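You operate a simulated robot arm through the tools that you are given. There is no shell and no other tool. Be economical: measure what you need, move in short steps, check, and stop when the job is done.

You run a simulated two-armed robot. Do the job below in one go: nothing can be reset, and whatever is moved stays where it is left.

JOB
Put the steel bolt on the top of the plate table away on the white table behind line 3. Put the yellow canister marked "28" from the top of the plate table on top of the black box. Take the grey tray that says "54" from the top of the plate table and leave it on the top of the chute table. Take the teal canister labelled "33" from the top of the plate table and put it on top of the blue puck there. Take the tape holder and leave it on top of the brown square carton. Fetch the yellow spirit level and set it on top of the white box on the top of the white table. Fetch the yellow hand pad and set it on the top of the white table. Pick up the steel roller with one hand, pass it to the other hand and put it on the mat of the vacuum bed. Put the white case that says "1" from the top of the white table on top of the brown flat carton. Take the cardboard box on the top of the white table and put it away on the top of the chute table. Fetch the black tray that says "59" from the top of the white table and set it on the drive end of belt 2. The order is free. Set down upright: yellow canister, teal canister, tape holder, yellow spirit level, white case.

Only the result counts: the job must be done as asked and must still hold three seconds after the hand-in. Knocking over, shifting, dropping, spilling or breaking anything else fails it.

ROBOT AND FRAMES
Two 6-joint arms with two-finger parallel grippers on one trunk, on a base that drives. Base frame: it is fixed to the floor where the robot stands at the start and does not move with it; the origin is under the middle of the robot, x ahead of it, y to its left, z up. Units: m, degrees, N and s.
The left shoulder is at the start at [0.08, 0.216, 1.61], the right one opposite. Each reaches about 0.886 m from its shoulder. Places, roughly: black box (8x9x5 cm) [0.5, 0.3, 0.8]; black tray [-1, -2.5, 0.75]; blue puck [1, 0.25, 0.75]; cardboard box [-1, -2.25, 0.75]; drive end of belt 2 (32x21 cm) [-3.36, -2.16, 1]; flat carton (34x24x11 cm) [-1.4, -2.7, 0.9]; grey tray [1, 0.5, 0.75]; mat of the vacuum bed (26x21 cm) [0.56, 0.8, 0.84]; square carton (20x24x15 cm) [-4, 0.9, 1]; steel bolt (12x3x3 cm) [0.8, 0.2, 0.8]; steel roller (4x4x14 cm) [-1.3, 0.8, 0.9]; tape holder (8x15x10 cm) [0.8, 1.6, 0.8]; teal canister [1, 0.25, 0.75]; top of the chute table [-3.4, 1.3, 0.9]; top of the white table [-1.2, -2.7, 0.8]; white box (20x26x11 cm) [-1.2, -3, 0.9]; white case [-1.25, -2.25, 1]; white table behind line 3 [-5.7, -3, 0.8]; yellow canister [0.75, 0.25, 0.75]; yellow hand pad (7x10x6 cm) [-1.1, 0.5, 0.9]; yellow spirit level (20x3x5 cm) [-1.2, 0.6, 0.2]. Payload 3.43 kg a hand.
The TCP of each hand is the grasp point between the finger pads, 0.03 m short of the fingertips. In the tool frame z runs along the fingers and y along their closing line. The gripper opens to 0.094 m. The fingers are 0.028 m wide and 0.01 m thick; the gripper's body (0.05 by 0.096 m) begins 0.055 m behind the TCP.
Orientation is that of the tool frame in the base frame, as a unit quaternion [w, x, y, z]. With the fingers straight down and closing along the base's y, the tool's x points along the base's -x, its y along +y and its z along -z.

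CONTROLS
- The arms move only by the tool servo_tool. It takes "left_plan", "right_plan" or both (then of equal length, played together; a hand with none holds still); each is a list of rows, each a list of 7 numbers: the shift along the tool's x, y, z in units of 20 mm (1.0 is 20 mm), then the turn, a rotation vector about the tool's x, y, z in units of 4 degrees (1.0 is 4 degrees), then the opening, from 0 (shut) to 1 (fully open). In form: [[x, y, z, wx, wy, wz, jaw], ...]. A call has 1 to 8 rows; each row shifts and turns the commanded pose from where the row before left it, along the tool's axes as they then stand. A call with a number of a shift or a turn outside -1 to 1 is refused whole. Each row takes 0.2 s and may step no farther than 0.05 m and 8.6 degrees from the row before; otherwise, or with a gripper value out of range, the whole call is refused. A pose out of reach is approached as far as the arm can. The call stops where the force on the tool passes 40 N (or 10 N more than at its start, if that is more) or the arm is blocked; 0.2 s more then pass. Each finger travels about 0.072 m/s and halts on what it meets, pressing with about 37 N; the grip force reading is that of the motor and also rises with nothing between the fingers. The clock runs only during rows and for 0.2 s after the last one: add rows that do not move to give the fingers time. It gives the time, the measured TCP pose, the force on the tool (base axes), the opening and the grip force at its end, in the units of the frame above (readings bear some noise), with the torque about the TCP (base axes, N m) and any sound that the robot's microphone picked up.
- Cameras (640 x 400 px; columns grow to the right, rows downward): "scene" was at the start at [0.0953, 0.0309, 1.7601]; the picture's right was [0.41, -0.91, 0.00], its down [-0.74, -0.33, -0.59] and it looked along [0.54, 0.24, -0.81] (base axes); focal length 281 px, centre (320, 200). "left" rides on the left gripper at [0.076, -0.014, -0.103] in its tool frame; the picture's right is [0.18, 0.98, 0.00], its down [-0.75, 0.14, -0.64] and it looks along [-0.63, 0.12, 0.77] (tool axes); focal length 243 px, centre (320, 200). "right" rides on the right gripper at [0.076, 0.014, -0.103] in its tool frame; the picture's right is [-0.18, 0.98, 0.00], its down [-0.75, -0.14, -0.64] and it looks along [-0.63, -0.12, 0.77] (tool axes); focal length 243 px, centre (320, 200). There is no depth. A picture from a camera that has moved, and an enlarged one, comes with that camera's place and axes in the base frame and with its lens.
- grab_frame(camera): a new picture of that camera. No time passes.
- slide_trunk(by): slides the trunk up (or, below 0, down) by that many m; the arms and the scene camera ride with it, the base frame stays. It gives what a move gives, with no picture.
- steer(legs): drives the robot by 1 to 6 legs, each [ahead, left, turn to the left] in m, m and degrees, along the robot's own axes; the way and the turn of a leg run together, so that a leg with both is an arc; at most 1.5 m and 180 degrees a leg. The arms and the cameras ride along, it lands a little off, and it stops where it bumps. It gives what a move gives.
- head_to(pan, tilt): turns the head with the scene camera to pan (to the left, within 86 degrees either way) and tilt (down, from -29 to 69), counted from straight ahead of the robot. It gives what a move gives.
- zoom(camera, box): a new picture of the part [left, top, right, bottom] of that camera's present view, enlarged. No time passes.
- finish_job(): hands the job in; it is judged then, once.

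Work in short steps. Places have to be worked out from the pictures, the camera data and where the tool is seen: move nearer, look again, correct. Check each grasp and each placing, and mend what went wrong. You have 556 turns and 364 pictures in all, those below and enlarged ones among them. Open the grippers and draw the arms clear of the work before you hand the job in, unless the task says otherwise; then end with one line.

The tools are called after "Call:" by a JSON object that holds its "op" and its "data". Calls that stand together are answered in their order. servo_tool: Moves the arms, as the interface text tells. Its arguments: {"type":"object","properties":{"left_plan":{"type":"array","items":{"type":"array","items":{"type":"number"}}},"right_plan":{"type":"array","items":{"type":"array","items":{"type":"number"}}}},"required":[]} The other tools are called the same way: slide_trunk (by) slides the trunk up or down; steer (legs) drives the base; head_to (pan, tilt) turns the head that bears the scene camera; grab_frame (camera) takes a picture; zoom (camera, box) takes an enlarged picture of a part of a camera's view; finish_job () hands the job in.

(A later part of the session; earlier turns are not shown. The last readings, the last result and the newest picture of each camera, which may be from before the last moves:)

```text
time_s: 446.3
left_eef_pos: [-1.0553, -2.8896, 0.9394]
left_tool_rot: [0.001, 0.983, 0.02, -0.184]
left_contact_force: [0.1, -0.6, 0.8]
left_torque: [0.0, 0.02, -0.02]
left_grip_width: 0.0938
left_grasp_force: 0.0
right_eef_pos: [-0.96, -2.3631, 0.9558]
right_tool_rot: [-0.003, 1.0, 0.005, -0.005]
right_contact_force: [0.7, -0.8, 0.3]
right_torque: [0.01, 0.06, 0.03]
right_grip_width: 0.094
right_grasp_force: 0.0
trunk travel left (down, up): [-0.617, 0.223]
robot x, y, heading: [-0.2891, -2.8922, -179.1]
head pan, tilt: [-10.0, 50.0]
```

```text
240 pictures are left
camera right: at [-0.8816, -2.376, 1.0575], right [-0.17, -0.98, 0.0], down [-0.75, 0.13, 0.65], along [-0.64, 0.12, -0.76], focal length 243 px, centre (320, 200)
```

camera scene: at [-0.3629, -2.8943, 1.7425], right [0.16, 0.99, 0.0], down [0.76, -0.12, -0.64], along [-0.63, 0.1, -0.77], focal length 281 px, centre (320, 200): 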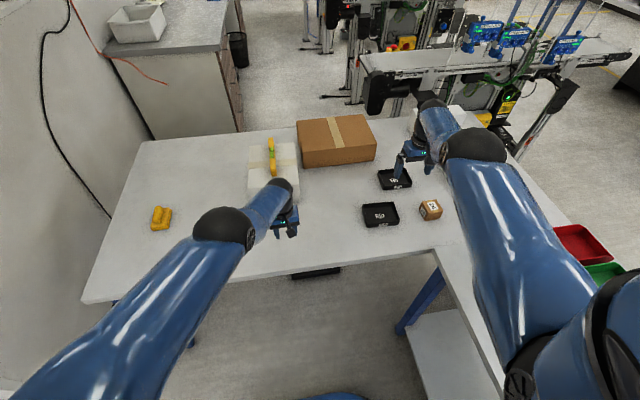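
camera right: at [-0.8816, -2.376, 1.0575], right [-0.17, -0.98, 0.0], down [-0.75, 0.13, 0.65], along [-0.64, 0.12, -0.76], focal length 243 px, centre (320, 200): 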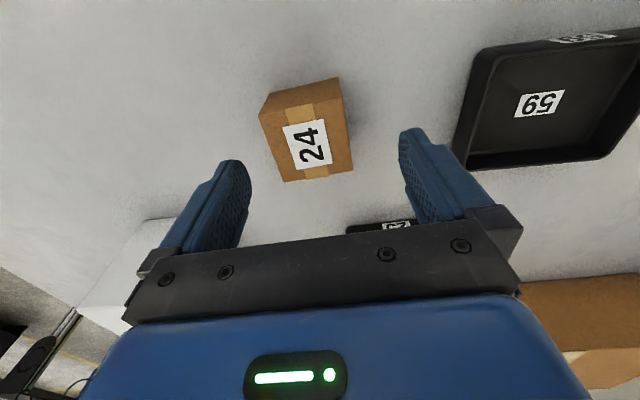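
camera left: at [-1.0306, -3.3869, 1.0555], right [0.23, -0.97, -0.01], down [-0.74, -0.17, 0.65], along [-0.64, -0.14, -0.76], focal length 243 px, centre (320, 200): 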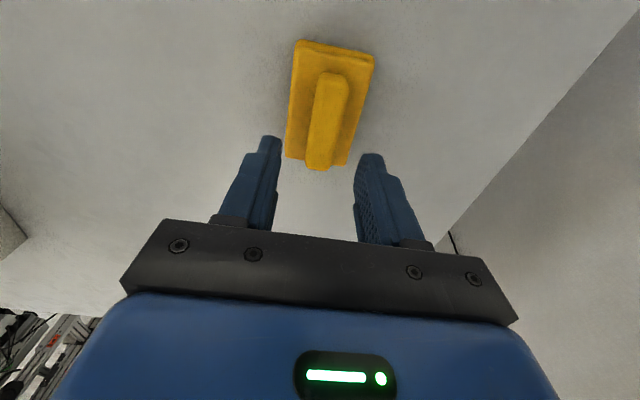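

Cube centred within a centimetre. I adjust, descend 66 mm and grip.

Call:
{"op": "servo_tool", "data": {"right_plan": [[-0.2, -0.4, 0.5, 0, 0, 0, 1], [0, 0, 1, 0, 0, 0, 1], [0, 0, 1, 0, 0, 0, 1], [0, 0, 0.7, 0, 0, 0, 1], [0, 0, 0, 0, 0, 0, 0], [0, 0, 0, 0, 0, 0, 0], [0, 0, 0, 0, 0, 0, 0]]}}

Call:
{"op": "grab_frame", "data": {"camera": "right"}}

```text
time_s: 447.9
left_eef_pos: [-1.0618, -2.886, 0.9319]
left_tool_rot: [0.003, 0.983, 0.019, -0.181]
left_contact_force: [-0.9, -0.2, -0.3]
left_torque: [0.01, 0.01, -0.02]
left_grip_width: 0.0937
left_grasp_force: 0.1
right_eef_pos: [-0.9505, -2.3655, 0.8953]
right_tool_rot: [-0.002, 1.0, 0.006, -0.002]
right_contact_force: [-0.1, 0.9, 0.4]
right_torque: [0.02, -0.02, 0.0]
right_grip_width: 0.0612
right_grasp_force: 36.9
right hand out of reach, approached as far as the arm can: row 1, 2, 3, 4
trunk travel left (down, up): [-0.617, 0.223]
robot x, y, heading: [-0.2896, -2.8922, -179.0]
head pan, tilt: [-10.0, 50.0]
```

```text
239 pictures are left
camera right: at [-0.8741, -2.378, 0.9969], right [-0.17, -0.98, 0.0], down [-0.75, 0.13, 0.65], along [-0.64, 0.11, -0.76], focal length 243 px, centre (320, 200)
```

right: 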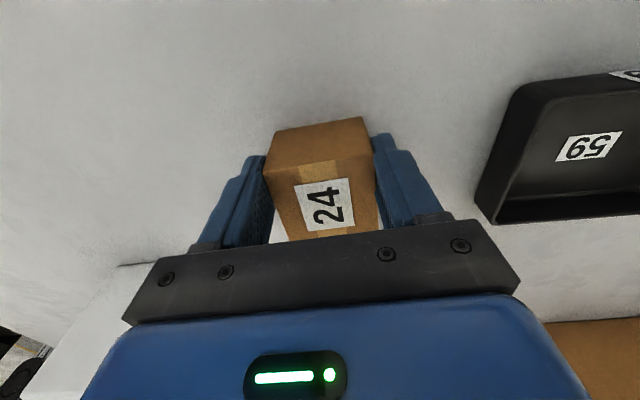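

Gripped (61 mm). I lift with the trunk and check hold; the tray is next.

Call:
{"op": "slide_trunk", "data": {"by": 0.08}}

Call:
{"op": "grab_frame", "data": {"camera": "right"}}

Call:
{"op": "grab_frame", "data": {"camera": "scene"}}

```text
time_s: 449.1
left_eef_pos: [-1.0608, -2.8855, 1.0122]
left_tool_rot: [0.003, 0.983, 0.019, -0.181]
left_contact_force: [0.1, -0.3, 0.3]
left_torque: [-0.03, 0.0, -0.01]
left_grip_width: 0.0939
left_grasp_force: 0.0
right_eef_pos: [-0.9515, -2.3651, 0.9749]
right_tool_rot: [-0.001, 1.0, 0.006, -0.002]
right_contact_force: [-0.5, 0.6, -0.6]
right_torque: [-0.01, -0.03, -0.01]
right_grip_width: 0.0611
right_grasp_force: 36.5
trunk travel left (down, up): [-0.697, 0.143]
robot x, y, heading: [-0.287, -2.8946, -179.2]
head pan, tilt: [-10.0, 50.0]
```

```text
238 pictures are left
camera right: at [-0.874, -2.3779, 1.0769], right [-0.17, -0.98, 0.0], down [-0.75, 0.13, 0.65], along [-0.64, 0.11, -0.76], focal length 243 px, centre (320, 200)
```

right: 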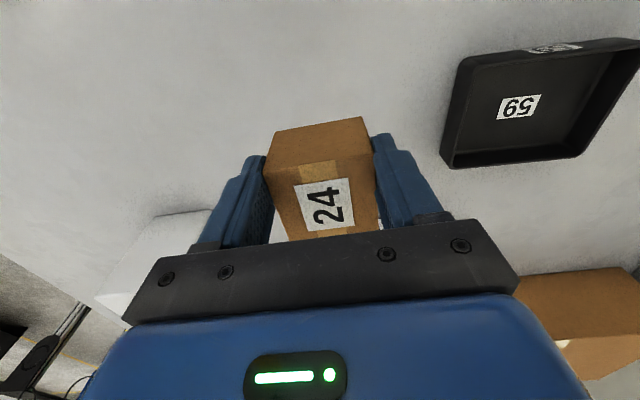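

```text
237 pictures are left
camera scene: at [-0.397, -2.8783, 1.6224], right [0.16, 0.99, 0.0], down [0.76, -0.12, -0.64], along [-0.63, 0.1, -0.77], focal length 281 px, centre (320, 200)
```

scene: 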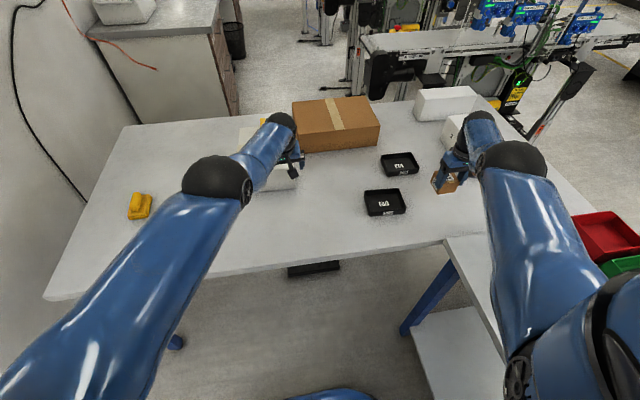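

The cube is held, but tray 59 is out of the left hand's reach from here; I'll fetch it later. Next I carry the cube and pick up the tape holder on the way, so I raise the trunk and drive around to the plate table.

Call:
{"op": "slide_trunk", "data": {"by": 0.13}}

Call:
{"op": "steer", "data": {"legs": [[-1.35, 0, 0], [0, -0.9, 0], [0, -0.9, 0], [1.4, 0, 0], [0, 0, 180]]}}

```text
time_s: 450.7
left_eef_pos: [-1.0625, -2.8858, 1.1431]
left_tool_rot: [0.003, 0.983, 0.019, -0.181]
left_contact_force: [-0.1, -0.4, -0.5]
left_torque: [-0.03, 0.0, 0.05]
left_grip_width: 0.0938
left_grasp_force: 0.0
right_eef_pos: [-0.951, -2.3648, 1.1059]
right_tool_rot: [-0.002, 1.0, 0.006, -0.003]
right_contact_force: [0.4, 0.5, -1.5]
right_torque: [-0.03, -0.02, 0.0]
right_grip_width: 0.0613
right_grasp_force: 37.4
trunk travel left (down, up): [-0.827, 0.013]
robot x, y, heading: [-0.2859, -2.8928, -179.0]
head pan, tilt: [-10.0, 50.0]
```

```text
time_s: 479.9
left_eef_pos: [0.3772, -1.1128, 1.1424]
left_tool_rot: [0.181, -0.028, 0.983, 0.004]
left_contact_force: [0.1, -1.3, 0.7]
left_torque: [0.01, -0.01, 0.02]
left_grip_width: 0.0941
left_grasp_force: 0.2
right_eef_pos: [0.2749, -1.6364, 1.1052]
right_tool_rot: [0.003, -0.013, 1.0, -0.003]
right_contact_force: [-0.4, 0.1, -1.8]
right_torque: [-0.01, 0.05, -0.01]
right_grip_width: 0.0611
right_grasp_force: 36.8
trunk travel left (down, up): [-0.827, 0.013]
robot x, y, heading: [-0.394, -1.1195, 1.5]
head pan, tilt: [-10.0, 50.0]
```

Now I slide north past the console with a slight back-off.

Call:
{"op": "steer", "data": {"legs": [[-0.09, 0, -1.5], [0, 1.3, 0], [0, 1.35, 0]]}}

Call:
{"op": "head_to", "data": {"pan": 0, "tilt": 40}}

Call:
{"op": "grab_frame", "data": {"camera": "scene"}}

```text
time_s: 493.6
left_eef_pos: [0.2582, 1.5387, 1.142]
left_tool_rot: [0.181, -0.022, 0.983, 0.003]
left_contact_force: [-0.2, -0.5, -0.7]
left_torque: [0.0, 0.01, -0.01]
left_grip_width: 0.0942
left_grasp_force: 0.0
right_eef_pos: [0.1533, 1.0161, 1.1045]
right_tool_rot: [0.003, -0.01, 1.0, 0.0]
right_contact_force: [0.2, 0.0, -1.8]
right_torque: [0.02, 0.04, -0.02]
right_grip_width: 0.0613
right_grasp_force: 37.0
trunk travel left (down, up): [-0.827, 0.013]
robot x, y, heading: [-0.515, 1.5398, 1.2]
head pan, tilt: [-10.0, 50.0]
```

```text
time_s: 494.3
left_eef_pos: [0.2585, 1.54, 1.1432]
left_tool_rot: [0.18, -0.023, 0.983, 0.005]
left_contact_force: [-0.3, 0.4, -0.4]
left_torque: [-0.03, -0.01, -0.01]
left_grip_width: 0.0941
left_grasp_force: 0.1
right_eef_pos: [0.1527, 1.0171, 1.1053]
right_tool_rot: [0.002, -0.01, 1.0, -0.001]
right_contact_force: [0.0, -0.5, -1.9]
right_torque: [-0.01, 0.02, 0.0]
right_grip_width: 0.0612
right_grasp_force: 36.4
trunk travel left (down, up): [-0.827, 0.013]
robot x, y, heading: [-0.5136, 1.5378, 1.2]
head pan, tilt: [0.0, 40.0]
```

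```text
236 pictures are left
camera scene: at [-0.4001, 1.5419, 1.7666], right [0.02, -1.0, 0.0], down [-0.64, -0.01, -0.77], along [0.77, 0.02, -0.64], focal length 281 px, centre (320, 200)
```

scene: 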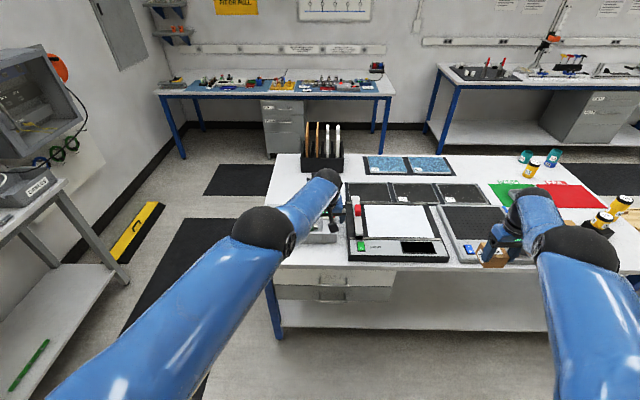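

The tape holder is hidden behind the left hand. I drive 0.38 m closer and look with the left camera.

Call:
{"op": "steer", "data": {"legs": [[0.38, 0, -1.2]]}}

Call:
{"op": "grab_frame", "data": {"camera": "left"}}

Call:
{"op": "grab_frame", "data": {"camera": "scene"}}

```text
time_s: 496.7
left_eef_pos: [0.6405, 1.536, 1.1462]
left_tool_rot: [0.183, -0.017, 0.983, 0.003]
left_contact_force: [-0.2, -0.4, 0.2]
left_torque: [0.03, -0.01, -0.02]
left_grip_width: 0.0937
left_grasp_force: 0.1
right_eef_pos: [0.5284, 1.0161, 1.1073]
right_tool_rot: [0.005, -0.004, 1.0, -0.002]
right_contact_force: [-0.7, -1.5, -1.0]
right_torque: [0.0, 0.01, 0.02]
right_grip_width: 0.0614
right_grasp_force: 37.1
trunk travel left (down, up): [-0.827, 0.013]
robot x, y, heading: [-0.1301, 1.5494, 0.4]
head pan, tilt: [0.0, 40.0]
```

```text
235 pictures are left
camera left: at [0.533, 1.5195, 1.213], right [-0.21, 0.98, -0.07], down [0.47, 0.16, 0.87], along [0.86, 0.15, -0.49], focal length 243 px, centre (320, 200)
```

left: 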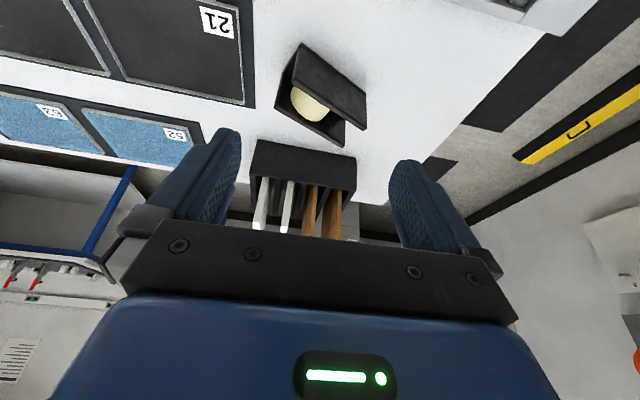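

```text
234 pictures are left
camera scene: at [-0.0205, 1.5477, 1.767], right [0.01, -1.0, 0.0], down [-0.64, -0.01, -0.77], along [0.77, 0.01, -0.64], focal length 281 px, centre (320, 200)
```

scene: 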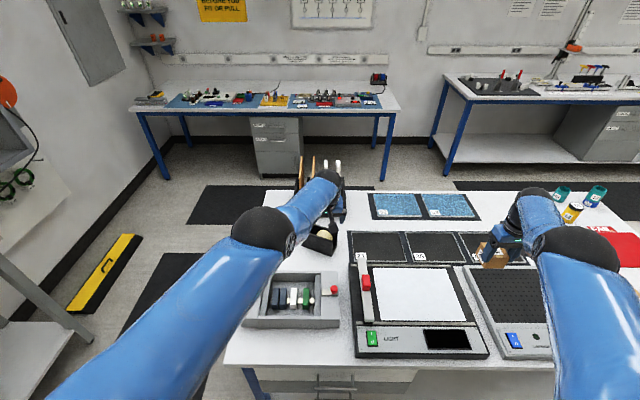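

I zoom on the tape holder from both cameras.

Call:
{"op": "zoom", "data": {"camera": "left", "box": [240, 20, 400, 160]}}

Call:
{"op": "zoom", "data": {"camera": "scene", "box": [280, 190, 380, 280]}}

```text
2.86 times, centred on (320, 90) of left
camera zoom: at [0.533, 1.5195, 1.213], right [-0.21, 0.98, -0.07], down [0.47, 0.16, 0.87], along [0.86, 0.15, -0.49], focal length 693 px, centre (320, 514)
```

zoom: 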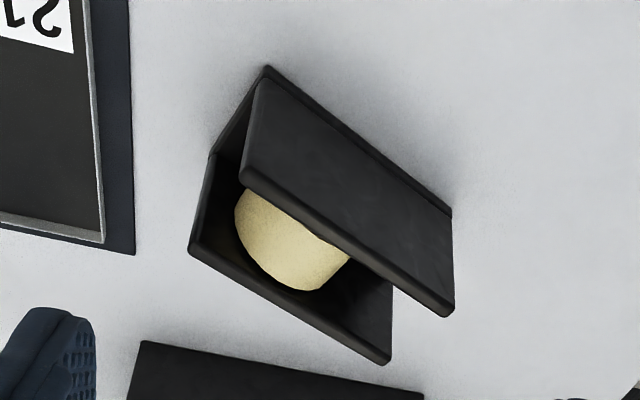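

```text
4.44 times, centred on (330, 235) of scene
camera zoom: at [-0.0205, 1.5477, 1.767], right [0.01, -1.0, 0.0], down [-0.64, -0.01, -0.77], along [0.77, 0.01, -0.64], focal length 1250 px, centre (276, 44)
```

zoom: 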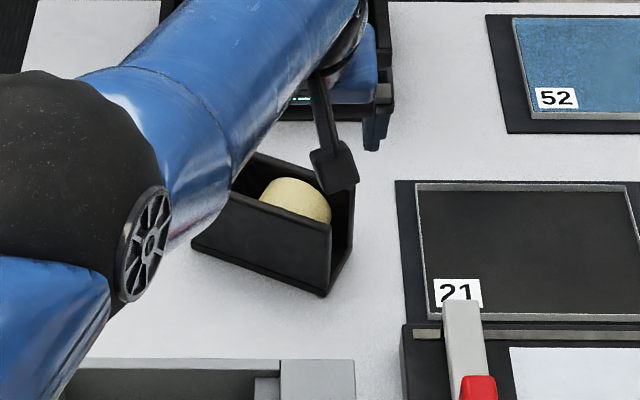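

The holder's long axis is ~67° from x, centre ≈(0.818, 1.561), ~6 cm wide. Approaching from the north (facing −y) suits both the grasp and the later route, so I drive around.

Call:
{"op": "steer", "data": {"legs": [[-0.35, 0, 0], [0, 0.8, 0], [0, 0, -90], [0, 0.9, 0]]}}

Call:
{"op": "servo_tool", "data": {"left_plan": [[0, 0, 0, 0, 1, 0, 1], [0, 0, 0, 0, 1, 0, 1], [0, 0, 0, 0, 1, 0, 1], [0, 0, 0, 0, 1, 0, 1], [0, 0, 0, 0, 1, 0, 1]]}}

Call:
{"op": "head_to", "data": {"pan": 10, "tilt": 45}}

Call:
{"op": "grab_frame", "data": {"camera": "scene"}}

```text
time_s: 511.0
left_eef_pos: [0.3751, 1.5432, 1.1439]
left_tool_rot: [0.127, 0.698, 0.693, -0.129]
left_contact_force: [-0.5, 0.4, 0.9]
left_torque: [-0.03, -0.03, 0.0]
left_grip_width: 0.0939
left_grasp_force: 0.1
right_eef_pos: [-0.1407, 1.6782, 1.1049]
right_tool_rot: [0.001, 0.72, 0.694, -0.003]
right_contact_force: [0.3, 0.5, -1.1]
right_torque: [0.0, 0.01, 0.01]
right_grip_width: 0.0613
right_grasp_force: 36.5
trunk travel left (down, up): [-0.827, 0.013]
robot x, y, heading: [0.4149, 2.3143, -91.9]
head pan, tilt: [0.0, 40.0]
```

```text
time_s: 512.2
left_eef_pos: [0.3958, 1.5994, 1.1545]
left_tool_rot: [0.003, 0.71, 0.704, -0.003]
left_contact_force: [-0.7, 0.4, -0.7]
left_torque: [-0.01, -0.03, -0.03]
left_grip_width: 0.0941
left_grasp_force: 0.1
left hand out of reach, approached as far as the arm can: row 1, 2, 3, 4, 5
right_eef_pos: [-0.1399, 1.6775, 1.1046]
right_tool_rot: [0.001, 0.72, 0.694, -0.003]
right_contact_force: [-1.1, -0.2, -0.6]
right_torque: [0.01, 0.02, -0.01]
right_grip_width: 0.0612
right_grasp_force: 36.6
trunk travel left (down, up): [-0.827, 0.013]
robot x, y, heading: [0.418, 2.3133, -92.0]
head pan, tilt: [0.0, 40.0]
```

```text
time_s: 512.9
left_eef_pos: [0.3962, 1.5994, 1.1543]
left_tool_rot: [0.004, 0.709, 0.705, -0.004]
left_contact_force: [0.4, 0.4, 0.5]
left_torque: [0.02, 0.02, 0.01]
left_grip_width: 0.0941
left_grasp_force: 0.0
right_eef_pos: [-0.1389, 1.6778, 1.1049]
right_tool_rot: [0.002, 0.719, 0.695, -0.003]
right_contact_force: [0.4, 0.6, -1.8]
right_torque: [0.02, 0.0, 0.02]
right_grip_width: 0.061
right_grasp_force: 37.4
trunk travel left (down, up): [-0.827, 0.013]
robot x, y, heading: [0.415, 2.3159, -91.8]
head pan, tilt: [10.0, 45.0]
```

```text
231 pictures are left
camera scene: at [0.426, 2.2047, 1.7594], right [-0.99, -0.14, 0.0], down [-0.1, 0.7, -0.71], along [0.1, -0.7, -0.71], focal length 281 px, centre (320, 200)
```

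scene: 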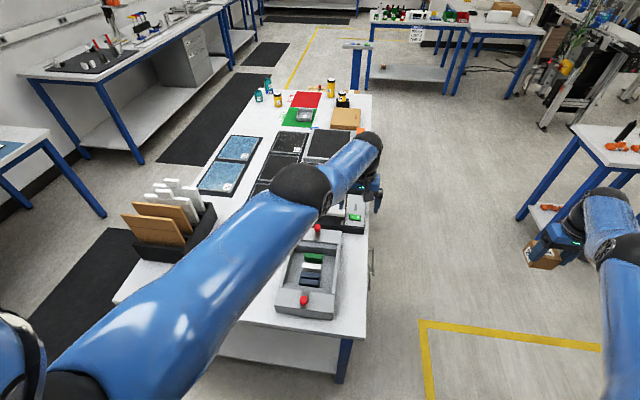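

To keep the arm off the file rack I'll come in diagonally: turn to heading −60° and yaw the left hand clockwise ~53°.

Call:
{"op": "steer", "data": {"legs": [[0, 0, 32]]}}

Call:
{"op": "servo_tool", "data": {"left_plan": [[0, 0, 0, 0, 0, 1, 1], [0, 0, 0, 0, 0, 1, 1], [0, 0, 0, 0, 0, 1, 1], [0, 0, 0, 0, 0, 1, 1], [0, 0, 0, 0, 0, 1, 1], [0, 0, 0, 0, 0, 1, 1], [0, 0, 0, 0, 0, 1, 1]]}}

Call:
{"op": "servo_tool", "data": {"left_plan": [[0, 0, 0, 0, 0, 1, 1], [0, 0, 0, 0, 0, 1, 1], [0, 0, 0, 0, 0, 1, 1], [0, 0, 0, 0, 0, 1, 1], [0, 0, 0, 0, 0, 1, 1], [0, 0, 0, 0, 0, 1, 1]]}}

Call:
{"op": "grab_frame", "data": {"camera": "left"}}

Call:
{"op": "grab_frame", "data": {"camera": "scene"}}

```text
time_s: 514.9
left_eef_pos: [0.7729, 1.694, 1.1544]
left_tool_rot: [0.006, 0.49, 0.872, -0.003]
left_contact_force: [-0.6, -0.1, 1.0]
left_torque: [0.01, -0.02, 0.01]
left_grip_width: 0.094
left_grasp_force: 0.1
right_eef_pos: [0.2763, 1.4787, 1.1044]
right_tool_rot: [0.002, 0.503, 0.864, -0.001]
right_contact_force: [-0.7, 0.2, -1.1]
right_torque: [0.02, 0.0, -0.03]
right_grip_width: 0.0615
right_grasp_force: 37.2
trunk travel left (down, up): [-0.827, 0.013]
robot x, y, heading: [0.417, 2.315, -60.1]
head pan, tilt: [10.0, 45.0]
```

```text
time_s: 516.5
left_eef_pos: [0.7736, 1.695, 1.1533]
left_tool_rot: [0.006, 0.688, 0.726, -0.002]
left_contact_force: [-0.7, 0.0, 0.7]
left_torque: [0.02, -0.01, -0.02]
left_grip_width: 0.0939
left_grasp_force: 0.1
right_eef_pos: [0.2775, 1.479, 1.1049]
right_tool_rot: [0.001, 0.504, 0.864, -0.003]
right_contact_force: [-1.0, -0.2, -1.0]
right_torque: [0.03, 0.01, 0.01]
right_grip_width: 0.0611
right_grasp_force: 36.6
trunk travel left (down, up): [-0.827, 0.013]
robot x, y, heading: [0.4145, 2.3163, -60.2]
head pan, tilt: [10.0, 45.0]
```

```text
time_s: 517.9
left_eef_pos: [0.7737, 1.6954, 1.1532]
left_tool_rot: [0.006, 0.823, 0.568, -0.001]
left_contact_force: [-0.6, 0.1, 0.2]
left_torque: [-0.01, -0.01, -0.02]
left_grip_width: 0.0941
left_grasp_force: 0.1
right_eef_pos: [0.2783, 1.4802, 1.1056]
right_tool_rot: [0.002, 0.503, 0.864, -0.003]
right_contact_force: [0.3, -0.6, -1.9]
right_torque: [0.03, 0.0, 0.0]
right_grip_width: 0.0614
right_grasp_force: 36.8
trunk travel left (down, up): [-0.827, 0.013]
robot x, y, heading: [0.417, 2.314, -60.2]
head pan, tilt: [10.0, 45.0]
```

```text
230 pictures are left
camera left: at [0.7873, 1.7733, 1.2549], right [0.98, -0.18, 0.01], down [-0.14, -0.75, 0.65], along [-0.11, -0.64, -0.76], focal length 243 px, centre (320, 200)
```

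left: 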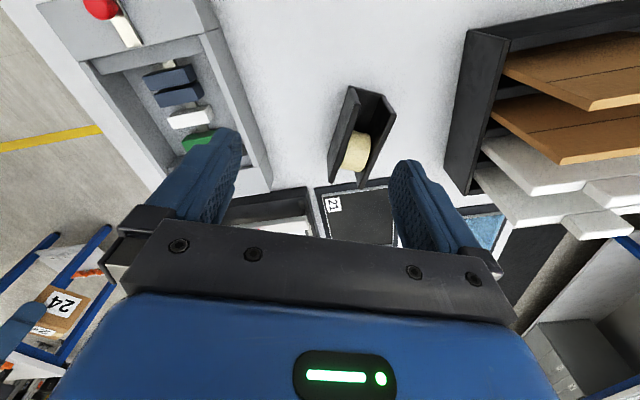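

```text
229 pictures are left
camera scene: at [0.4828, 2.2265, 1.7594], right [-0.77, -0.64, 0.0], down [-0.45, 0.54, -0.71], along [0.45, -0.54, -0.71], focal length 281 px, centre (320, 200)
```

scene: 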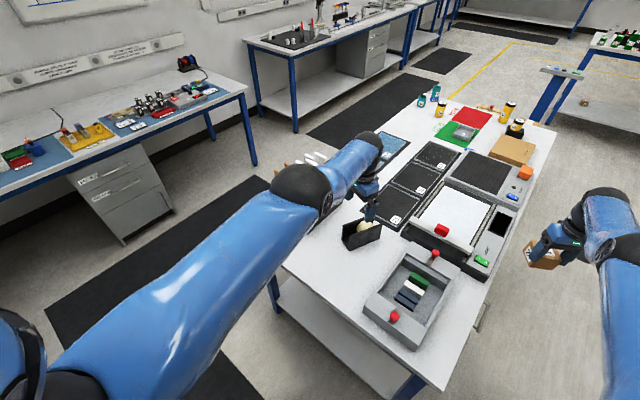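

Nicely aligned view. I zoom on the holder in the left camera.

Call:
{"op": "zoom", "data": {"camera": "left", "box": [300, 70, 420, 200]}}

```text
3.08 times, centred on (360, 135) of left
camera zoom: at [0.7873, 1.7733, 1.2549], right [0.98, -0.18, 0.01], down [-0.14, -0.75, 0.65], along [-0.11, -0.64, -0.76], focal length 746 px, centre (197, 400)
```

zoom: 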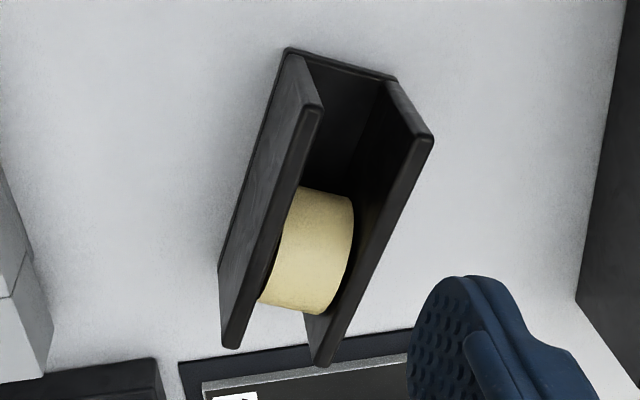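

Holder centre confirmed (0.8185, 1.562), perpendicular at −24°. I drive in 14 cm, trim yaw, lower the trunk 0.15 and look.

Call:
{"op": "steer", "data": {"legs": [[0.139, -0.028, 0]]}}

Call:
{"op": "servo_tool", "data": {"left_plan": [[0, 0, 0, 0, 0, 0.85, 1]]}}

Call:
{"op": "slide_trunk", "data": {"by": -0.13}}

Call:
{"op": "grab_frame", "data": {"camera": "left"}}

Call:
{"op": "grab_frame", "data": {"camera": "scene"}}

```text
time_s: 519.2
left_eef_pos: [0.8176, 1.5662, 1.1576]
left_tool_rot: [0.007, 0.823, 0.568, 0.0]
left_contact_force: [-0.9, 0.7, -0.4]
left_torque: [-0.04, -0.03, -0.03]
left_grip_width: 0.094
left_grasp_force: 0.1
right_eef_pos: [0.3213, 1.3499, 1.1083]
right_tool_rot: [0.003, 0.503, 0.864, -0.003]
right_contact_force: [-0.4, 0.3, -0.6]
right_torque: [0.02, -0.02, -0.06]
right_grip_width: 0.0613
right_grasp_force: 37.2
trunk travel left (down, up): [-0.827, 0.013]
robot x, y, heading: [0.4616, 2.1773, -59.9]
head pan, tilt: [10.0, 45.0]
```

```text
time_s: 519.6
left_eef_pos: [0.8194, 1.5595, 1.1521]
left_tool_rot: [0.005, 0.839, 0.543, 0.0]
left_contact_force: [0.3, -0.1, -0.4]
left_torque: [-0.01, 0.02, 0.02]
left_grip_width: 0.0944
left_grasp_force: 0.1
right_eef_pos: [0.3225, 1.3442, 1.1041]
right_tool_rot: [-0.001, 0.503, 0.864, -0.001]
right_contact_force: [-0.1, -1.3, -1.2]
right_torque: [-0.02, 0.02, -0.01]
right_grip_width: 0.0613
right_grasp_force: 37.2
trunk travel left (down, up): [-0.827, 0.013]
robot x, y, heading: [0.4603, 2.1821, -60.0]
head pan, tilt: [10.0, 45.0]
```

```text
time_s: 521.2
left_eef_pos: [0.8175, 1.5619, 1.024]
left_tool_rot: [0.007, 0.839, 0.543, 0.0]
left_contact_force: [0.7, 0.2, 1.1]
left_torque: [-0.01, -0.03, -0.02]
left_grip_width: 0.0941
left_grasp_force: 0.1
right_eef_pos: [0.3215, 1.3471, 0.9755]
right_tool_rot: [0.001, 0.503, 0.864, -0.003]
right_contact_force: [-0.1, 0.4, -0.7]
right_torque: [0.02, 0.02, -0.01]
right_grip_width: 0.0611
right_grasp_force: 36.9
trunk travel left (down, up): [-0.697, 0.143]
robot x, y, heading: [0.4607, 2.1823, -60.1]
head pan, tilt: [10.0, 45.0]
```

```text
227 pictures are left
camera left: at [0.8356, 1.6395, 1.1255], right [0.97, -0.23, 0.01], down [-0.18, -0.74, 0.65], along [-0.15, -0.63, -0.76], focal length 243 px, centre (320, 200)
```

left: 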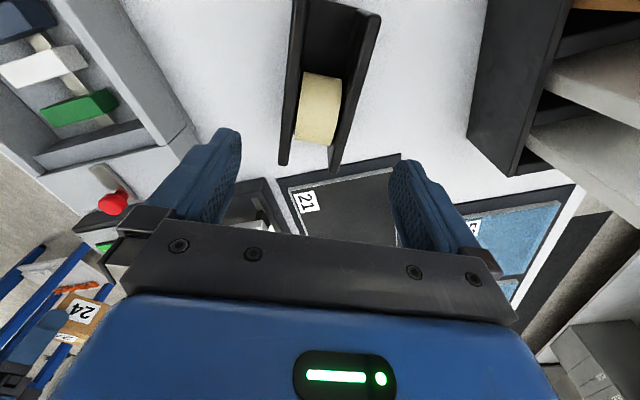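

```text
226 pictures are left
camera scene: at [0.5268, 2.094, 1.6295], right [-0.77, -0.64, 0.0], down [-0.45, 0.54, -0.71], along [0.45, -0.54, -0.71], focal length 281 px, centre (320, 200)
```

scene: 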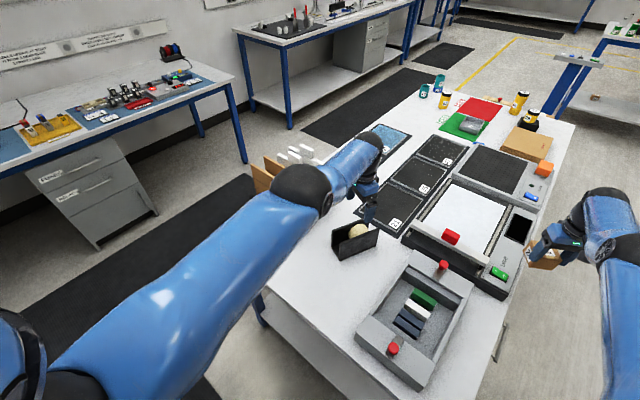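

Rack clearance is ~10 cm. I lower the trunk 6 cm more, then servo the left hand down around the holder.

Call:
{"op": "slide_trunk", "data": {"by": -0.06}}

Call:
{"op": "servo_tool", "data": {"left_plan": [[0, 0, 0.6, 0, 0, 0, 1], [0, 0, 0.6, 0, 0, 0, 1]]}}

Call:
{"op": "grab_frame", "data": {"camera": "left"}}

```text
time_s: 522.2
left_eef_pos: [0.8175, 1.5617, 0.963]
left_tool_rot: [0.006, 0.839, 0.544, -0.001]
left_contact_force: [-0.3, -0.1, 0.0]
left_torque: [-0.01, 0.04, -0.04]
left_grip_width: 0.094
left_grasp_force: 0.0
right_eef_pos: [0.3222, 1.3459, 0.9156]
right_tool_rot: [0.001, 0.503, 0.864, -0.003]
right_contact_force: [0.6, 0.1, -1.3]
right_torque: [0.02, 0.04, -0.03]
right_grip_width: 0.0611
right_grasp_force: 36.5
trunk travel left (down, up): [-0.637, 0.203]
robot x, y, heading: [0.4594, 2.1813, -60.0]
head pan, tilt: [10.0, 45.0]
```

```text
time_s: 522.8
left_eef_pos: [0.8152, 1.5634, 0.9405]
left_tool_rot: [0.006, 0.84, 0.543, 0.0]
left_contact_force: [-0.5, -0.3, -0.3]
left_torque: [0.01, 0.03, 0.03]
left_grip_width: 0.094
left_grasp_force: 0.1
right_eef_pos: [0.3225, 1.3463, 0.9141]
right_tool_rot: [0.0, 0.502, 0.865, -0.003]
right_contact_force: [-1.4, 0.0, -1.3]
right_torque: [0.03, 0.01, -0.03]
right_grip_width: 0.0612
right_grasp_force: 37.6
trunk travel left (down, up): [-0.637, 0.203]
robot x, y, heading: [0.4606, 2.184, -60.1]
head pan, tilt: [10.0, 45.0]
```

```text
225 pictures are left
camera left: at [0.8342, 1.6413, 1.0414], right [0.97, -0.23, 0.01], down [-0.18, -0.74, 0.65], along [-0.15, -0.63, -0.76], focal length 243 px, centre (320, 200)
```

left: 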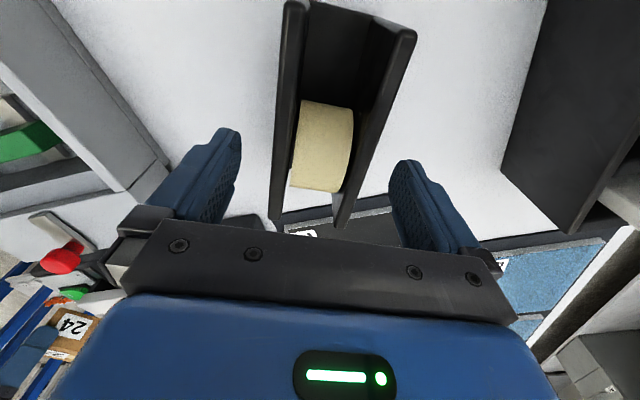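

The holder sits between the fingers. I descend the rest and close.

Call:
{"op": "servo_tool", "data": {"left_plan": [[0, 0, 0.8, 0, 0, 0, 1], [0, 0, 0.8, 0, 0, 0, 1], [0, 0, 0.8, 0, 0, 0, 1], [0, 0, 0.8, 0, 0, 0, 1], [0, 0, 0, 0, 0, 0, 0], [0, 0, 0, 0, 0, 0, 0], [0, 0, 0, 0, 0, 0, 0]]}}

Call:
{"op": "grab_frame", "data": {"camera": "left"}}

```text
time_s: 524.4
left_eef_pos: [0.8133, 1.5832, 0.8796]
left_tool_rot: [0.005, 0.84, 0.543, 0.0]
left_contact_force: [0.4, 0.7, -0.8]
left_torque: [0.3, -0.01, 0.04]
left_grip_width: 0.075
left_grasp_force: 37.0
left hand out of reach, approached as far as the arm can: row 1, 2, 4
right_eef_pos: [0.3219, 1.3457, 0.9151]
right_tool_rot: [0.001, 0.504, 0.864, -0.002]
right_contact_force: [-0.9, -0.3, -0.6]
right_torque: [0.03, -0.02, 0.0]
right_grip_width: 0.0613
right_grasp_force: 36.7
trunk travel left (down, up): [-0.637, 0.203]
robot x, y, heading: [0.4599, 2.1801, -60.2]
head pan, tilt: [10.0, 45.0]
```

```text
224 pictures are left
camera left: at [0.8317, 1.6596, 0.9822], right [0.97, -0.23, 0.01], down [-0.18, -0.74, 0.65], along [-0.15, -0.63, -0.76], focal length 243 px, centre (320, 200)
```

left: 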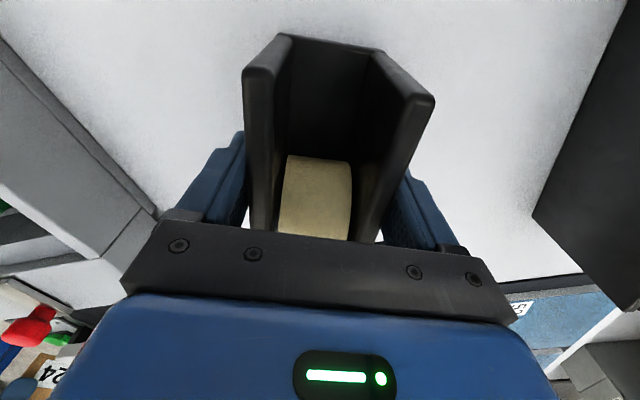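

Gripped at 75 mm. I lift with the trunk and check.

Call:
{"op": "slide_trunk", "data": {"by": 0.06}}

Call:
{"op": "grab_frame", "data": {"camera": "left"}}

Call:
{"op": "grab_frame", "data": {"camera": "scene"}}

```text
time_s: 525.4
left_eef_pos: [0.8137, 1.5807, 0.9412]
left_tool_rot: [0.005, 0.84, 0.543, 0.0]
left_contact_force: [0.8, 0.3, -5.7]
left_torque: [0.16, -0.02, -0.02]
left_grip_width: 0.0747
left_grasp_force: 37.1
right_eef_pos: [0.322, 1.3459, 0.9735]
right_tool_rot: [0.0, 0.503, 0.864, -0.003]
right_contact_force: [-0.5, 0.3, -1.0]
right_torque: [0.06, -0.01, -0.01]
right_grip_width: 0.0615
right_grasp_force: 37.1
trunk travel left (down, up): [-0.697, 0.143]
robot x, y, heading: [0.465, 2.1827, -60.0]
head pan, tilt: [10.0, 45.0]
```

```text
223 pictures are left
camera left: at [0.8321, 1.6587, 1.0422], right [0.97, -0.23, 0.01], down [-0.18, -0.74, 0.65], along [-0.15, -0.63, -0.76], focal length 243 px, centre (320, 200)
```

left: 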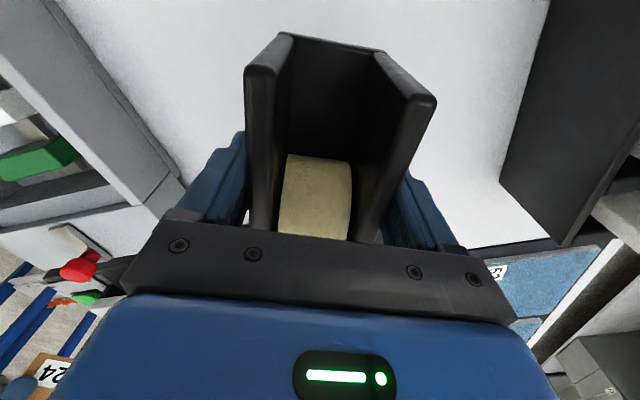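

```text
222 pictures are left
camera scene: at [0.5277, 2.0917, 1.6292], right [-0.77, -0.64, 0.0], down [-0.45, 0.54, -0.71], along [0.45, -0.54, -0.71], focal length 281 px, centre (320, 200)
```

scene: 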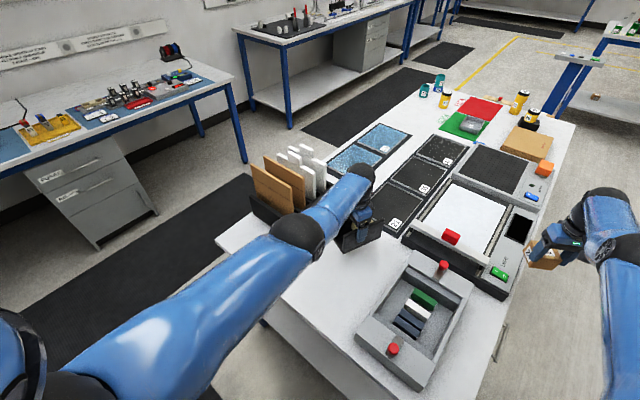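

Holder is held (≈0.6 kg). I raise the trunk, back off and head west along the wall side.

Call:
{"op": "slide_trunk", "data": {"by": 0.14}}

Call:
{"op": "steer", "data": {"legs": [[-0.2, 0, 0], [0, 0, -30], [0, -1.3, 0], [0, -1.3, 0]]}}

```text
time_s: 527.1
left_eef_pos: [0.8138, 1.5812, 1.0811]
left_tool_rot: [0.005, 0.84, 0.543, -0.001]
left_contact_force: [0.2, 0.3, -5.9]
left_torque: [0.16, 0.0, -0.02]
left_grip_width: 0.0745
left_grasp_force: 36.7
right_eef_pos: [0.323, 1.3464, 1.1146]
right_tool_rot: [0.001, 0.503, 0.864, -0.002]
right_contact_force: [-0.2, 0.0, -2.2]
right_torque: [0.01, -0.01, 0.03]
right_grip_width: 0.0615
right_grasp_force: 37.5
trunk travel left (down, up): [-0.837, 0.003]
robot x, y, heading: [0.4616, 2.1826, -60.0]
head pan, tilt: [10.0, 45.0]
```

```text
time_s: 542.4
left_eef_pos: [-2.2345, 1.667, 1.0803]
left_tool_rot: [0.005, 0.953, 0.301, -0.002]
left_contact_force: [0.0, 0.2, -5.2]
left_torque: [0.08, -0.09, -0.03]
left_grip_width: 0.0742
left_grasp_force: 37.0
right_eef_pos: [-2.7785, 1.7171, 1.1147]
right_tool_rot: [0.0, 0.714, 0.7, -0.002]
right_contact_force: [1.0, -0.4, -0.8]
right_torque: [0.0, 0.01, -0.02]
right_grip_width: 0.061
right_grasp_force: 36.8
trunk travel left (down, up): [-0.837, 0.003]
robot x, y, heading: [-2.2312, 2.3621, -90.8]
head pan, tilt: [10.0, 45.0]
```

Continuing west, then turning to face +x at the tables' west end.

Call:
{"op": "steer", "data": {"legs": [[-0.05, -1.35, 0.8], [0, -1.38, 0], [0, 0, 90]]}}

Call:
{"op": "servo_tool", "data": {"left_plan": [[0, 0, -0.8, 0, 0, 0, 0], [0, 0, -0.8, 0, 0, 0, 0], [0, 0, -0.8, 0, 0, 0, 0], [0, 0, -0.8, 0, 0, 0, 0]]}}

Call:
{"op": "head_to", "data": {"pan": -30, "tilt": 40}}

Call:
{"op": "grab_frame", "data": {"camera": "scene"}}

```text
time_s: 559.6
left_eef_pos: [-4.2817, 2.4582, 1.0817]
left_tool_rot: [0.005, 0.458, 0.889, 0.003]
left_contact_force: [0.1, 0.2, -5.8]
left_torque: [0.12, 0.08, -0.01]
left_grip_width: 0.0741
left_grasp_force: 36.9
right_eef_pos: [-4.3261, 1.9146, 1.1142]
right_tool_rot: [0.001, 0.006, 1.0, -0.001]
right_contact_force: [-0.5, -1.0, -1.4]
right_torque: [-0.02, 0.06, 0.02]
right_grip_width: 0.0611
right_grasp_force: 36.8
trunk travel left (down, up): [-0.837, 0.003]
robot x, y, heading: [-4.9805, 2.4578, -0.6]
head pan, tilt: [10.0, 45.0]
```

```text
time_s: 560.6
left_eef_pos: [-4.2817, 2.4603, 1.1444]
left_tool_rot: [0.005, 0.458, 0.889, 0.003]
left_contact_force: [0.1, 0.2, -6.1]
left_torque: [0.12, 0.07, -0.02]
left_grip_width: 0.0745
left_grasp_force: 37.1
right_eef_pos: [-4.3261, 1.9162, 1.1149]
right_tool_rot: [0.003, 0.006, 1.0, -0.002]
right_contact_force: [-0.2, -0.1, -1.1]
right_torque: [0.0, 0.02, 0.03]
right_grip_width: 0.0615
right_grasp_force: 37.1
trunk travel left (down, up): [-0.837, 0.003]
robot x, y, heading: [-4.9791, 2.4577, -0.3]
head pan, tilt: [10.0, 45.0]
```

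```text
time_s: 561.6
left_eef_pos: [-4.2801, 2.4604, 1.1446]
left_tool_rot: [0.004, 0.458, 0.889, 0.002]
left_contact_force: [1.0, 0.1, -5.2]
left_torque: [0.1, 0.09, 0.01]
left_grip_width: 0.074
left_grasp_force: 37.3
right_eef_pos: [-4.327, 1.9162, 1.1143]
right_tool_rot: [0.002, 0.007, 1.0, -0.002]
right_contact_force: [0.1, -0.3, -0.8]
right_torque: [0.03, 0.02, -0.04]
right_grip_width: 0.0615
right_grasp_force: 36.9
trunk travel left (down, up): [-0.837, 0.003]
robot x, y, heading: [-4.9757, 2.4598, -0.4]
head pan, tilt: [-30.0, 40.0]
```

```text
221 pictures are left
camera scene: at [-4.873, 2.4155, 1.7765], right [-0.51, -0.86, 0.0], down [-0.56, 0.33, -0.77], along [0.66, -0.39, -0.64], focal length 281 px, centre (320, 200)
```

scene: 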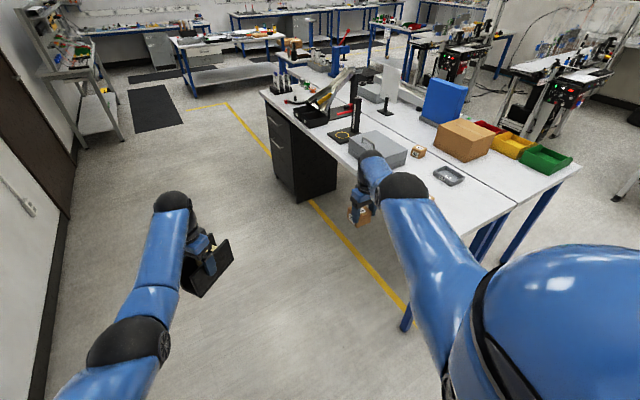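

Clear view. First the cube: I slide south so the right hand comes over a free spot of the chute table near (−4.33, 1.24).

Call:
{"op": "steer", "data": {"legs": [[0, -0.68, 0.4]]}}

Call:
{"op": "slide_trunk", "data": {"by": -0.1}}

Call:
{"op": "grab_frame", "data": {"camera": "right"}}

Call:
{"op": "grab_frame", "data": {"camera": "scene"}}

```text
time_s: 565.4
left_eef_pos: [-4.2801, 1.7873, 1.1454]
left_tool_rot: [0.005, 0.449, 0.894, 0.001]
left_contact_force: [-0.3, 0.0, -5.4]
left_torque: [0.07, 0.1, 0.0]
left_grip_width: 0.0741
left_grasp_force: 36.9
right_eef_pos: [-4.3119, 1.2434, 1.1142]
right_tool_rot: [0.002, -0.005, 1.0, -0.004]
right_contact_force: [-0.1, 0.3, -1.5]
right_torque: [0.0, 0.0, 0.0]
right_grip_width: 0.0611
right_grasp_force: 37.3
trunk travel left (down, up): [-0.837, 0.003]
robot x, y, heading: [-4.976, 1.7706, 0.7]
head pan, tilt: [-30.0, 40.0]
```

```text
time_s: 566.8
left_eef_pos: [-4.2794, 1.7859, 1.0453]
left_tool_rot: [0.003, 0.448, 0.894, 0.002]
left_contact_force: [-0.5, -0.4, -5.7]
left_torque: [0.12, 0.06, 0.01]
left_grip_width: 0.0744
left_grasp_force: 36.8
right_eef_pos: [-4.3134, 1.2424, 1.0144]
right_tool_rot: [0.002, -0.004, 1.0, -0.002]
right_contact_force: [0.3, 0.0, -1.4]
right_torque: [-0.01, 0.03, -0.04]
right_grip_width: 0.0611
right_grasp_force: 36.7
trunk travel left (down, up): [-0.737, 0.103]
robot x, y, heading: [-4.9739, 1.7738, 0.8]
head pan, tilt: [-30.0, 40.0]
```

```text
220 pictures are left
camera right: at [-4.3889, 1.2567, 1.1167], right [0.18, 0.98, 0.0], down [0.75, -0.13, 0.65], along [0.63, -0.12, -0.76], focal length 243 px, centre (320, 200)
```

right: 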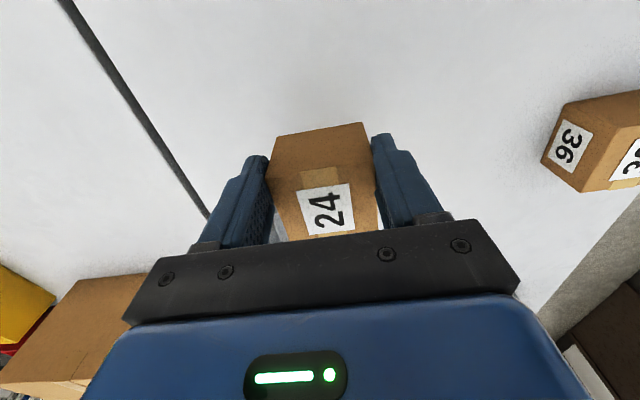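

```text
219 pictures are left
camera scene: at [-4.8707, 1.7304, 1.6766], right [-0.49, -0.87, 0.0], down [-0.56, 0.31, -0.77], along [0.67, -0.37, -0.64], focal length 281 px, centre (320, 200)
```

scene: 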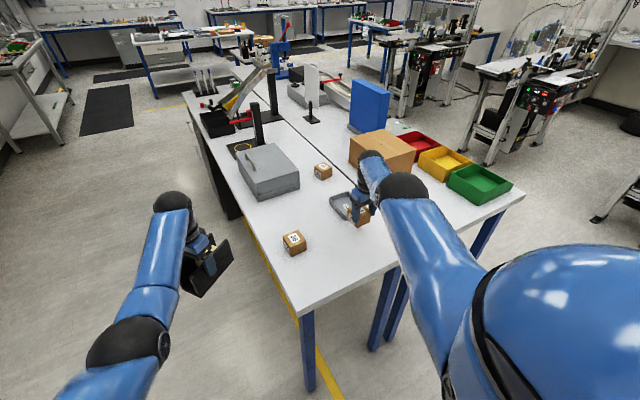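

Tray 54 is close in front, so I back 4 cm, then lower the cube.

Call:
{"op": "steer", "data": {"legs": [[-0.04, 0, 0]]}}

Call:
{"op": "servo_tool", "data": {"right_plan": [[0, 0, 0.6, 0, 0, 0, 0], [0, 0, 0.6, 0, 0, 0, 0], [0, 0, 0.6, 0, 0, 0, 0], [0, 0, 0.5, 0, 0, 0, 0], [0, 0, 0.2, 0, 0, 0, 0], [0, 0, 0.2, 0, 0, 0, 0]]}}

Call:
{"op": "grab_frame", "data": {"camera": "right"}}

```text
time_s: 567.6
left_eef_pos: [-4.3124, 1.7883, 1.0382]
left_tool_rot: [0.001, 0.448, 0.894, 0.0]
left_contact_force: [0.9, 0.8, -6.7]
left_torque: [0.12, 0.17, 0.01]
left_grip_width: 0.074
left_grasp_force: 36.6
right_eef_pos: [-4.3443, 1.2423, 1.0083]
right_tool_rot: [-0.003, -0.005, 1.0, -0.001]
right_contact_force: [1.7, 0.2, -1.6]
right_torque: [0.02, 0.06, -0.01]
right_grip_width: 0.0615
right_grasp_force: 36.9
trunk travel left (down, up): [-0.737, 0.103]
robot x, y, heading: [-5.0164, 1.7692, 0.7]
head pan, tilt: [-30.0, 40.0]
```

```text
time_s: 569.0
left_eef_pos: [-4.3181, 1.7884, 1.0435]
left_tool_rot: [0.004, 0.448, 0.894, 0.002]
left_contact_force: [0.1, 0.9, -5.7]
left_torque: [0.13, 0.12, -0.01]
left_grip_width: 0.0745
left_grasp_force: 36.9
right_eef_pos: [-4.363, 1.2498, 0.9649]
right_tool_rot: [0.002, -0.005, 1.0, -0.002]
right_contact_force: [0.3, 0.2, -1.1]
right_torque: [-0.04, 0.06, -0.05]
right_grip_width: 0.0612
right_grasp_force: 36.9
right hand out of reach, approached as far as the arm can: row 1, 3, 4, 6
trunk travel left (down, up): [-0.737, 0.103]
robot x, y, heading: [-5.0143, 1.7663, 1.0]
head pan, tilt: [-30.0, 40.0]
```

```text
218 pictures are left
camera right: at [-4.4388, 1.2633, 1.0671], right [0.17, 0.98, 0.0], down [0.75, -0.13, 0.64], along [0.63, -0.11, -0.76], focal length 243 px, centre (320, 200)
```

right: 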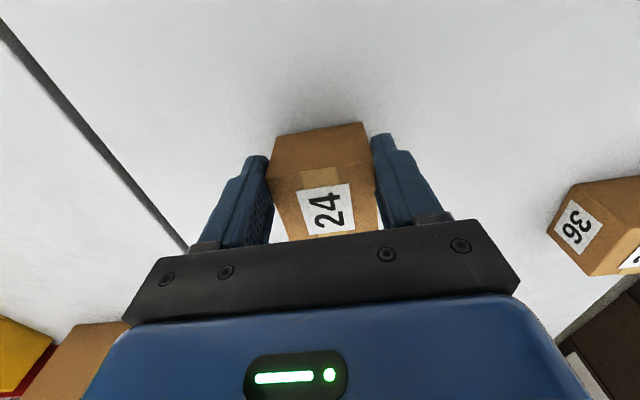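

Not yet down; I lower by the trunk in small steps.

Call:
{"op": "slide_trunk", "data": {"by": -0.018}}

Call:
{"op": "servo_tool", "data": {"right_plan": [[0, 0, 0.15, 0, 0, 0, 0], [0, 0, 0.15, 0, 0, 0, 0], [0, 0, 0, 0, 0, 0, 0]]}}

```text
time_s: 569.9
left_eef_pos: [-4.3214, 1.7875, 1.027]
left_tool_rot: [0.004, 0.448, 0.894, 0.002]
left_contact_force: [0.0, -0.4, -4.5]
left_torque: [0.09, 0.09, 0.0]
left_grip_width: 0.0743
left_grasp_force: 37.4
right_eef_pos: [-4.3618, 1.247, 0.9572]
right_tool_rot: [0.006, -0.005, 1.0, -0.004]
right_contact_force: [-5.3, 1.9, 15.5]
right_torque: [0.3, 0.08, 0.1]
right_grip_width: 0.0614
right_grasp_force: 36.8
trunk travel left (down, up): [-0.72, 0.12]
robot x, y, heading: [-5.0116, 1.7703, 1.0]
head pan, tilt: [-30.0, 40.0]
stopped: the force on the tool passed its limit at 43 N (the readings are from after the stop); the commanded pose is now the measured one
```

```text
time_s: 570.7
left_eef_pos: [-4.3229, 1.7886, 1.0289]
left_tool_rot: [0.006, 0.447, 0.894, 0.002]
left_contact_force: [0.6, 0.4, -6.0]
left_torque: [0.14, 0.05, 0.03]
left_grip_width: 0.0741
left_grasp_force: 37.0
right_eef_pos: [-4.3624, 1.2458, 0.9568]
right_tool_rot: [0.011, -0.003, 1.0, -0.006]
right_contact_force: [7.2, -8.6, 35.0]
right_torque: [0.22, -0.18, -0.11]
right_grip_width: 0.0613
right_grasp_force: 37.1
trunk travel left (down, up): [-0.72, 0.12]
robot x, y, heading: [-5.0144, 1.7683, 0.5]
head pan, tilt: [-30.0, 40.0]
```

It's on the table. I release and lift.

Call:
{"op": "servo_tool", "data": {"right_plan": [[0, 0, -0.1, 0, 0, 0, 0.9], [0, 0, 0, 0, 0, 0, 1], [0, 0, 0, 0, 0, 0, 1], [0, 0, -0.4, 0, 0, 0, 1]]}}

Call:
{"op": "slide_trunk", "data": {"by": 0.1}}

Call:
{"op": "grab_frame", "data": {"camera": "right"}}

```text
time_s: 571.7
left_eef_pos: [-4.3198, 1.7892, 1.0252]
left_tool_rot: [0.004, 0.448, 0.894, 0.002]
left_contact_force: [-0.7, 1.8, -5.3]
left_torque: [0.14, 0.08, -0.01]
left_grip_width: 0.0741
left_grasp_force: 37.2
right_eef_pos: [-4.3638, 1.2489, 0.9555]
right_tool_rot: [0.003, -0.005, 1.0, -0.002]
right_contact_force: [0.0, -0.4, 0.4]
right_torque: [-0.05, 0.02, -0.02]
right_grip_width: 0.0941
right_grasp_force: 0.1
trunk travel left (down, up): [-0.72, 0.12]
robot x, y, heading: [-5.0131, 1.7693, 0.7]
head pan, tilt: [-30.0, 40.0]
```

```text
time_s: 573.0
left_eef_pos: [-4.3197, 1.7877, 1.1261]
left_tool_rot: [0.004, 0.447, 0.895, 0.003]
left_contact_force: [-0.8, -0.5, -4.7]
left_torque: [0.14, 0.09, -0.02]
left_grip_width: 0.0744
left_grasp_force: 37.1
right_eef_pos: [-4.3621, 1.2484, 1.0577]
right_tool_rot: [0.006, -0.006, 1.0, -0.004]
right_contact_force: [-0.3, -0.5, -0.2]
right_torque: [-0.02, 0.04, 0.01]
right_grip_width: 0.094
right_grasp_force: 0.1
trunk travel left (down, up): [-0.82, 0.02]
robot x, y, heading: [-5.0144, 1.7721, 0.9]
head pan, tilt: [-30.0, 40.0]
```

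```text
217 pictures are left
camera right: at [-4.4387, 1.2626, 1.1586], right [0.17, 0.98, 0.0], down [0.75, -0.13, 0.65], along [0.64, -0.12, -0.76], focal length 243 px, centre (320, 200)
```

right: 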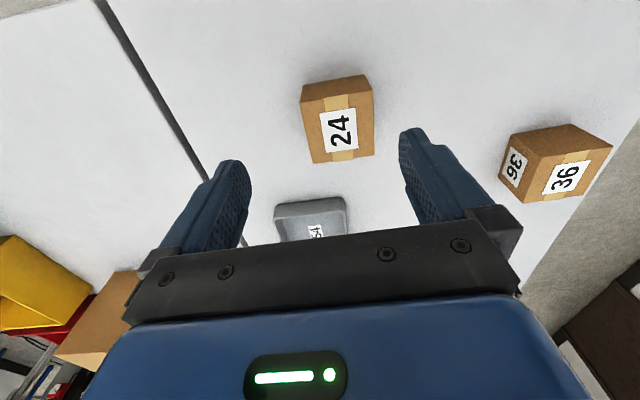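

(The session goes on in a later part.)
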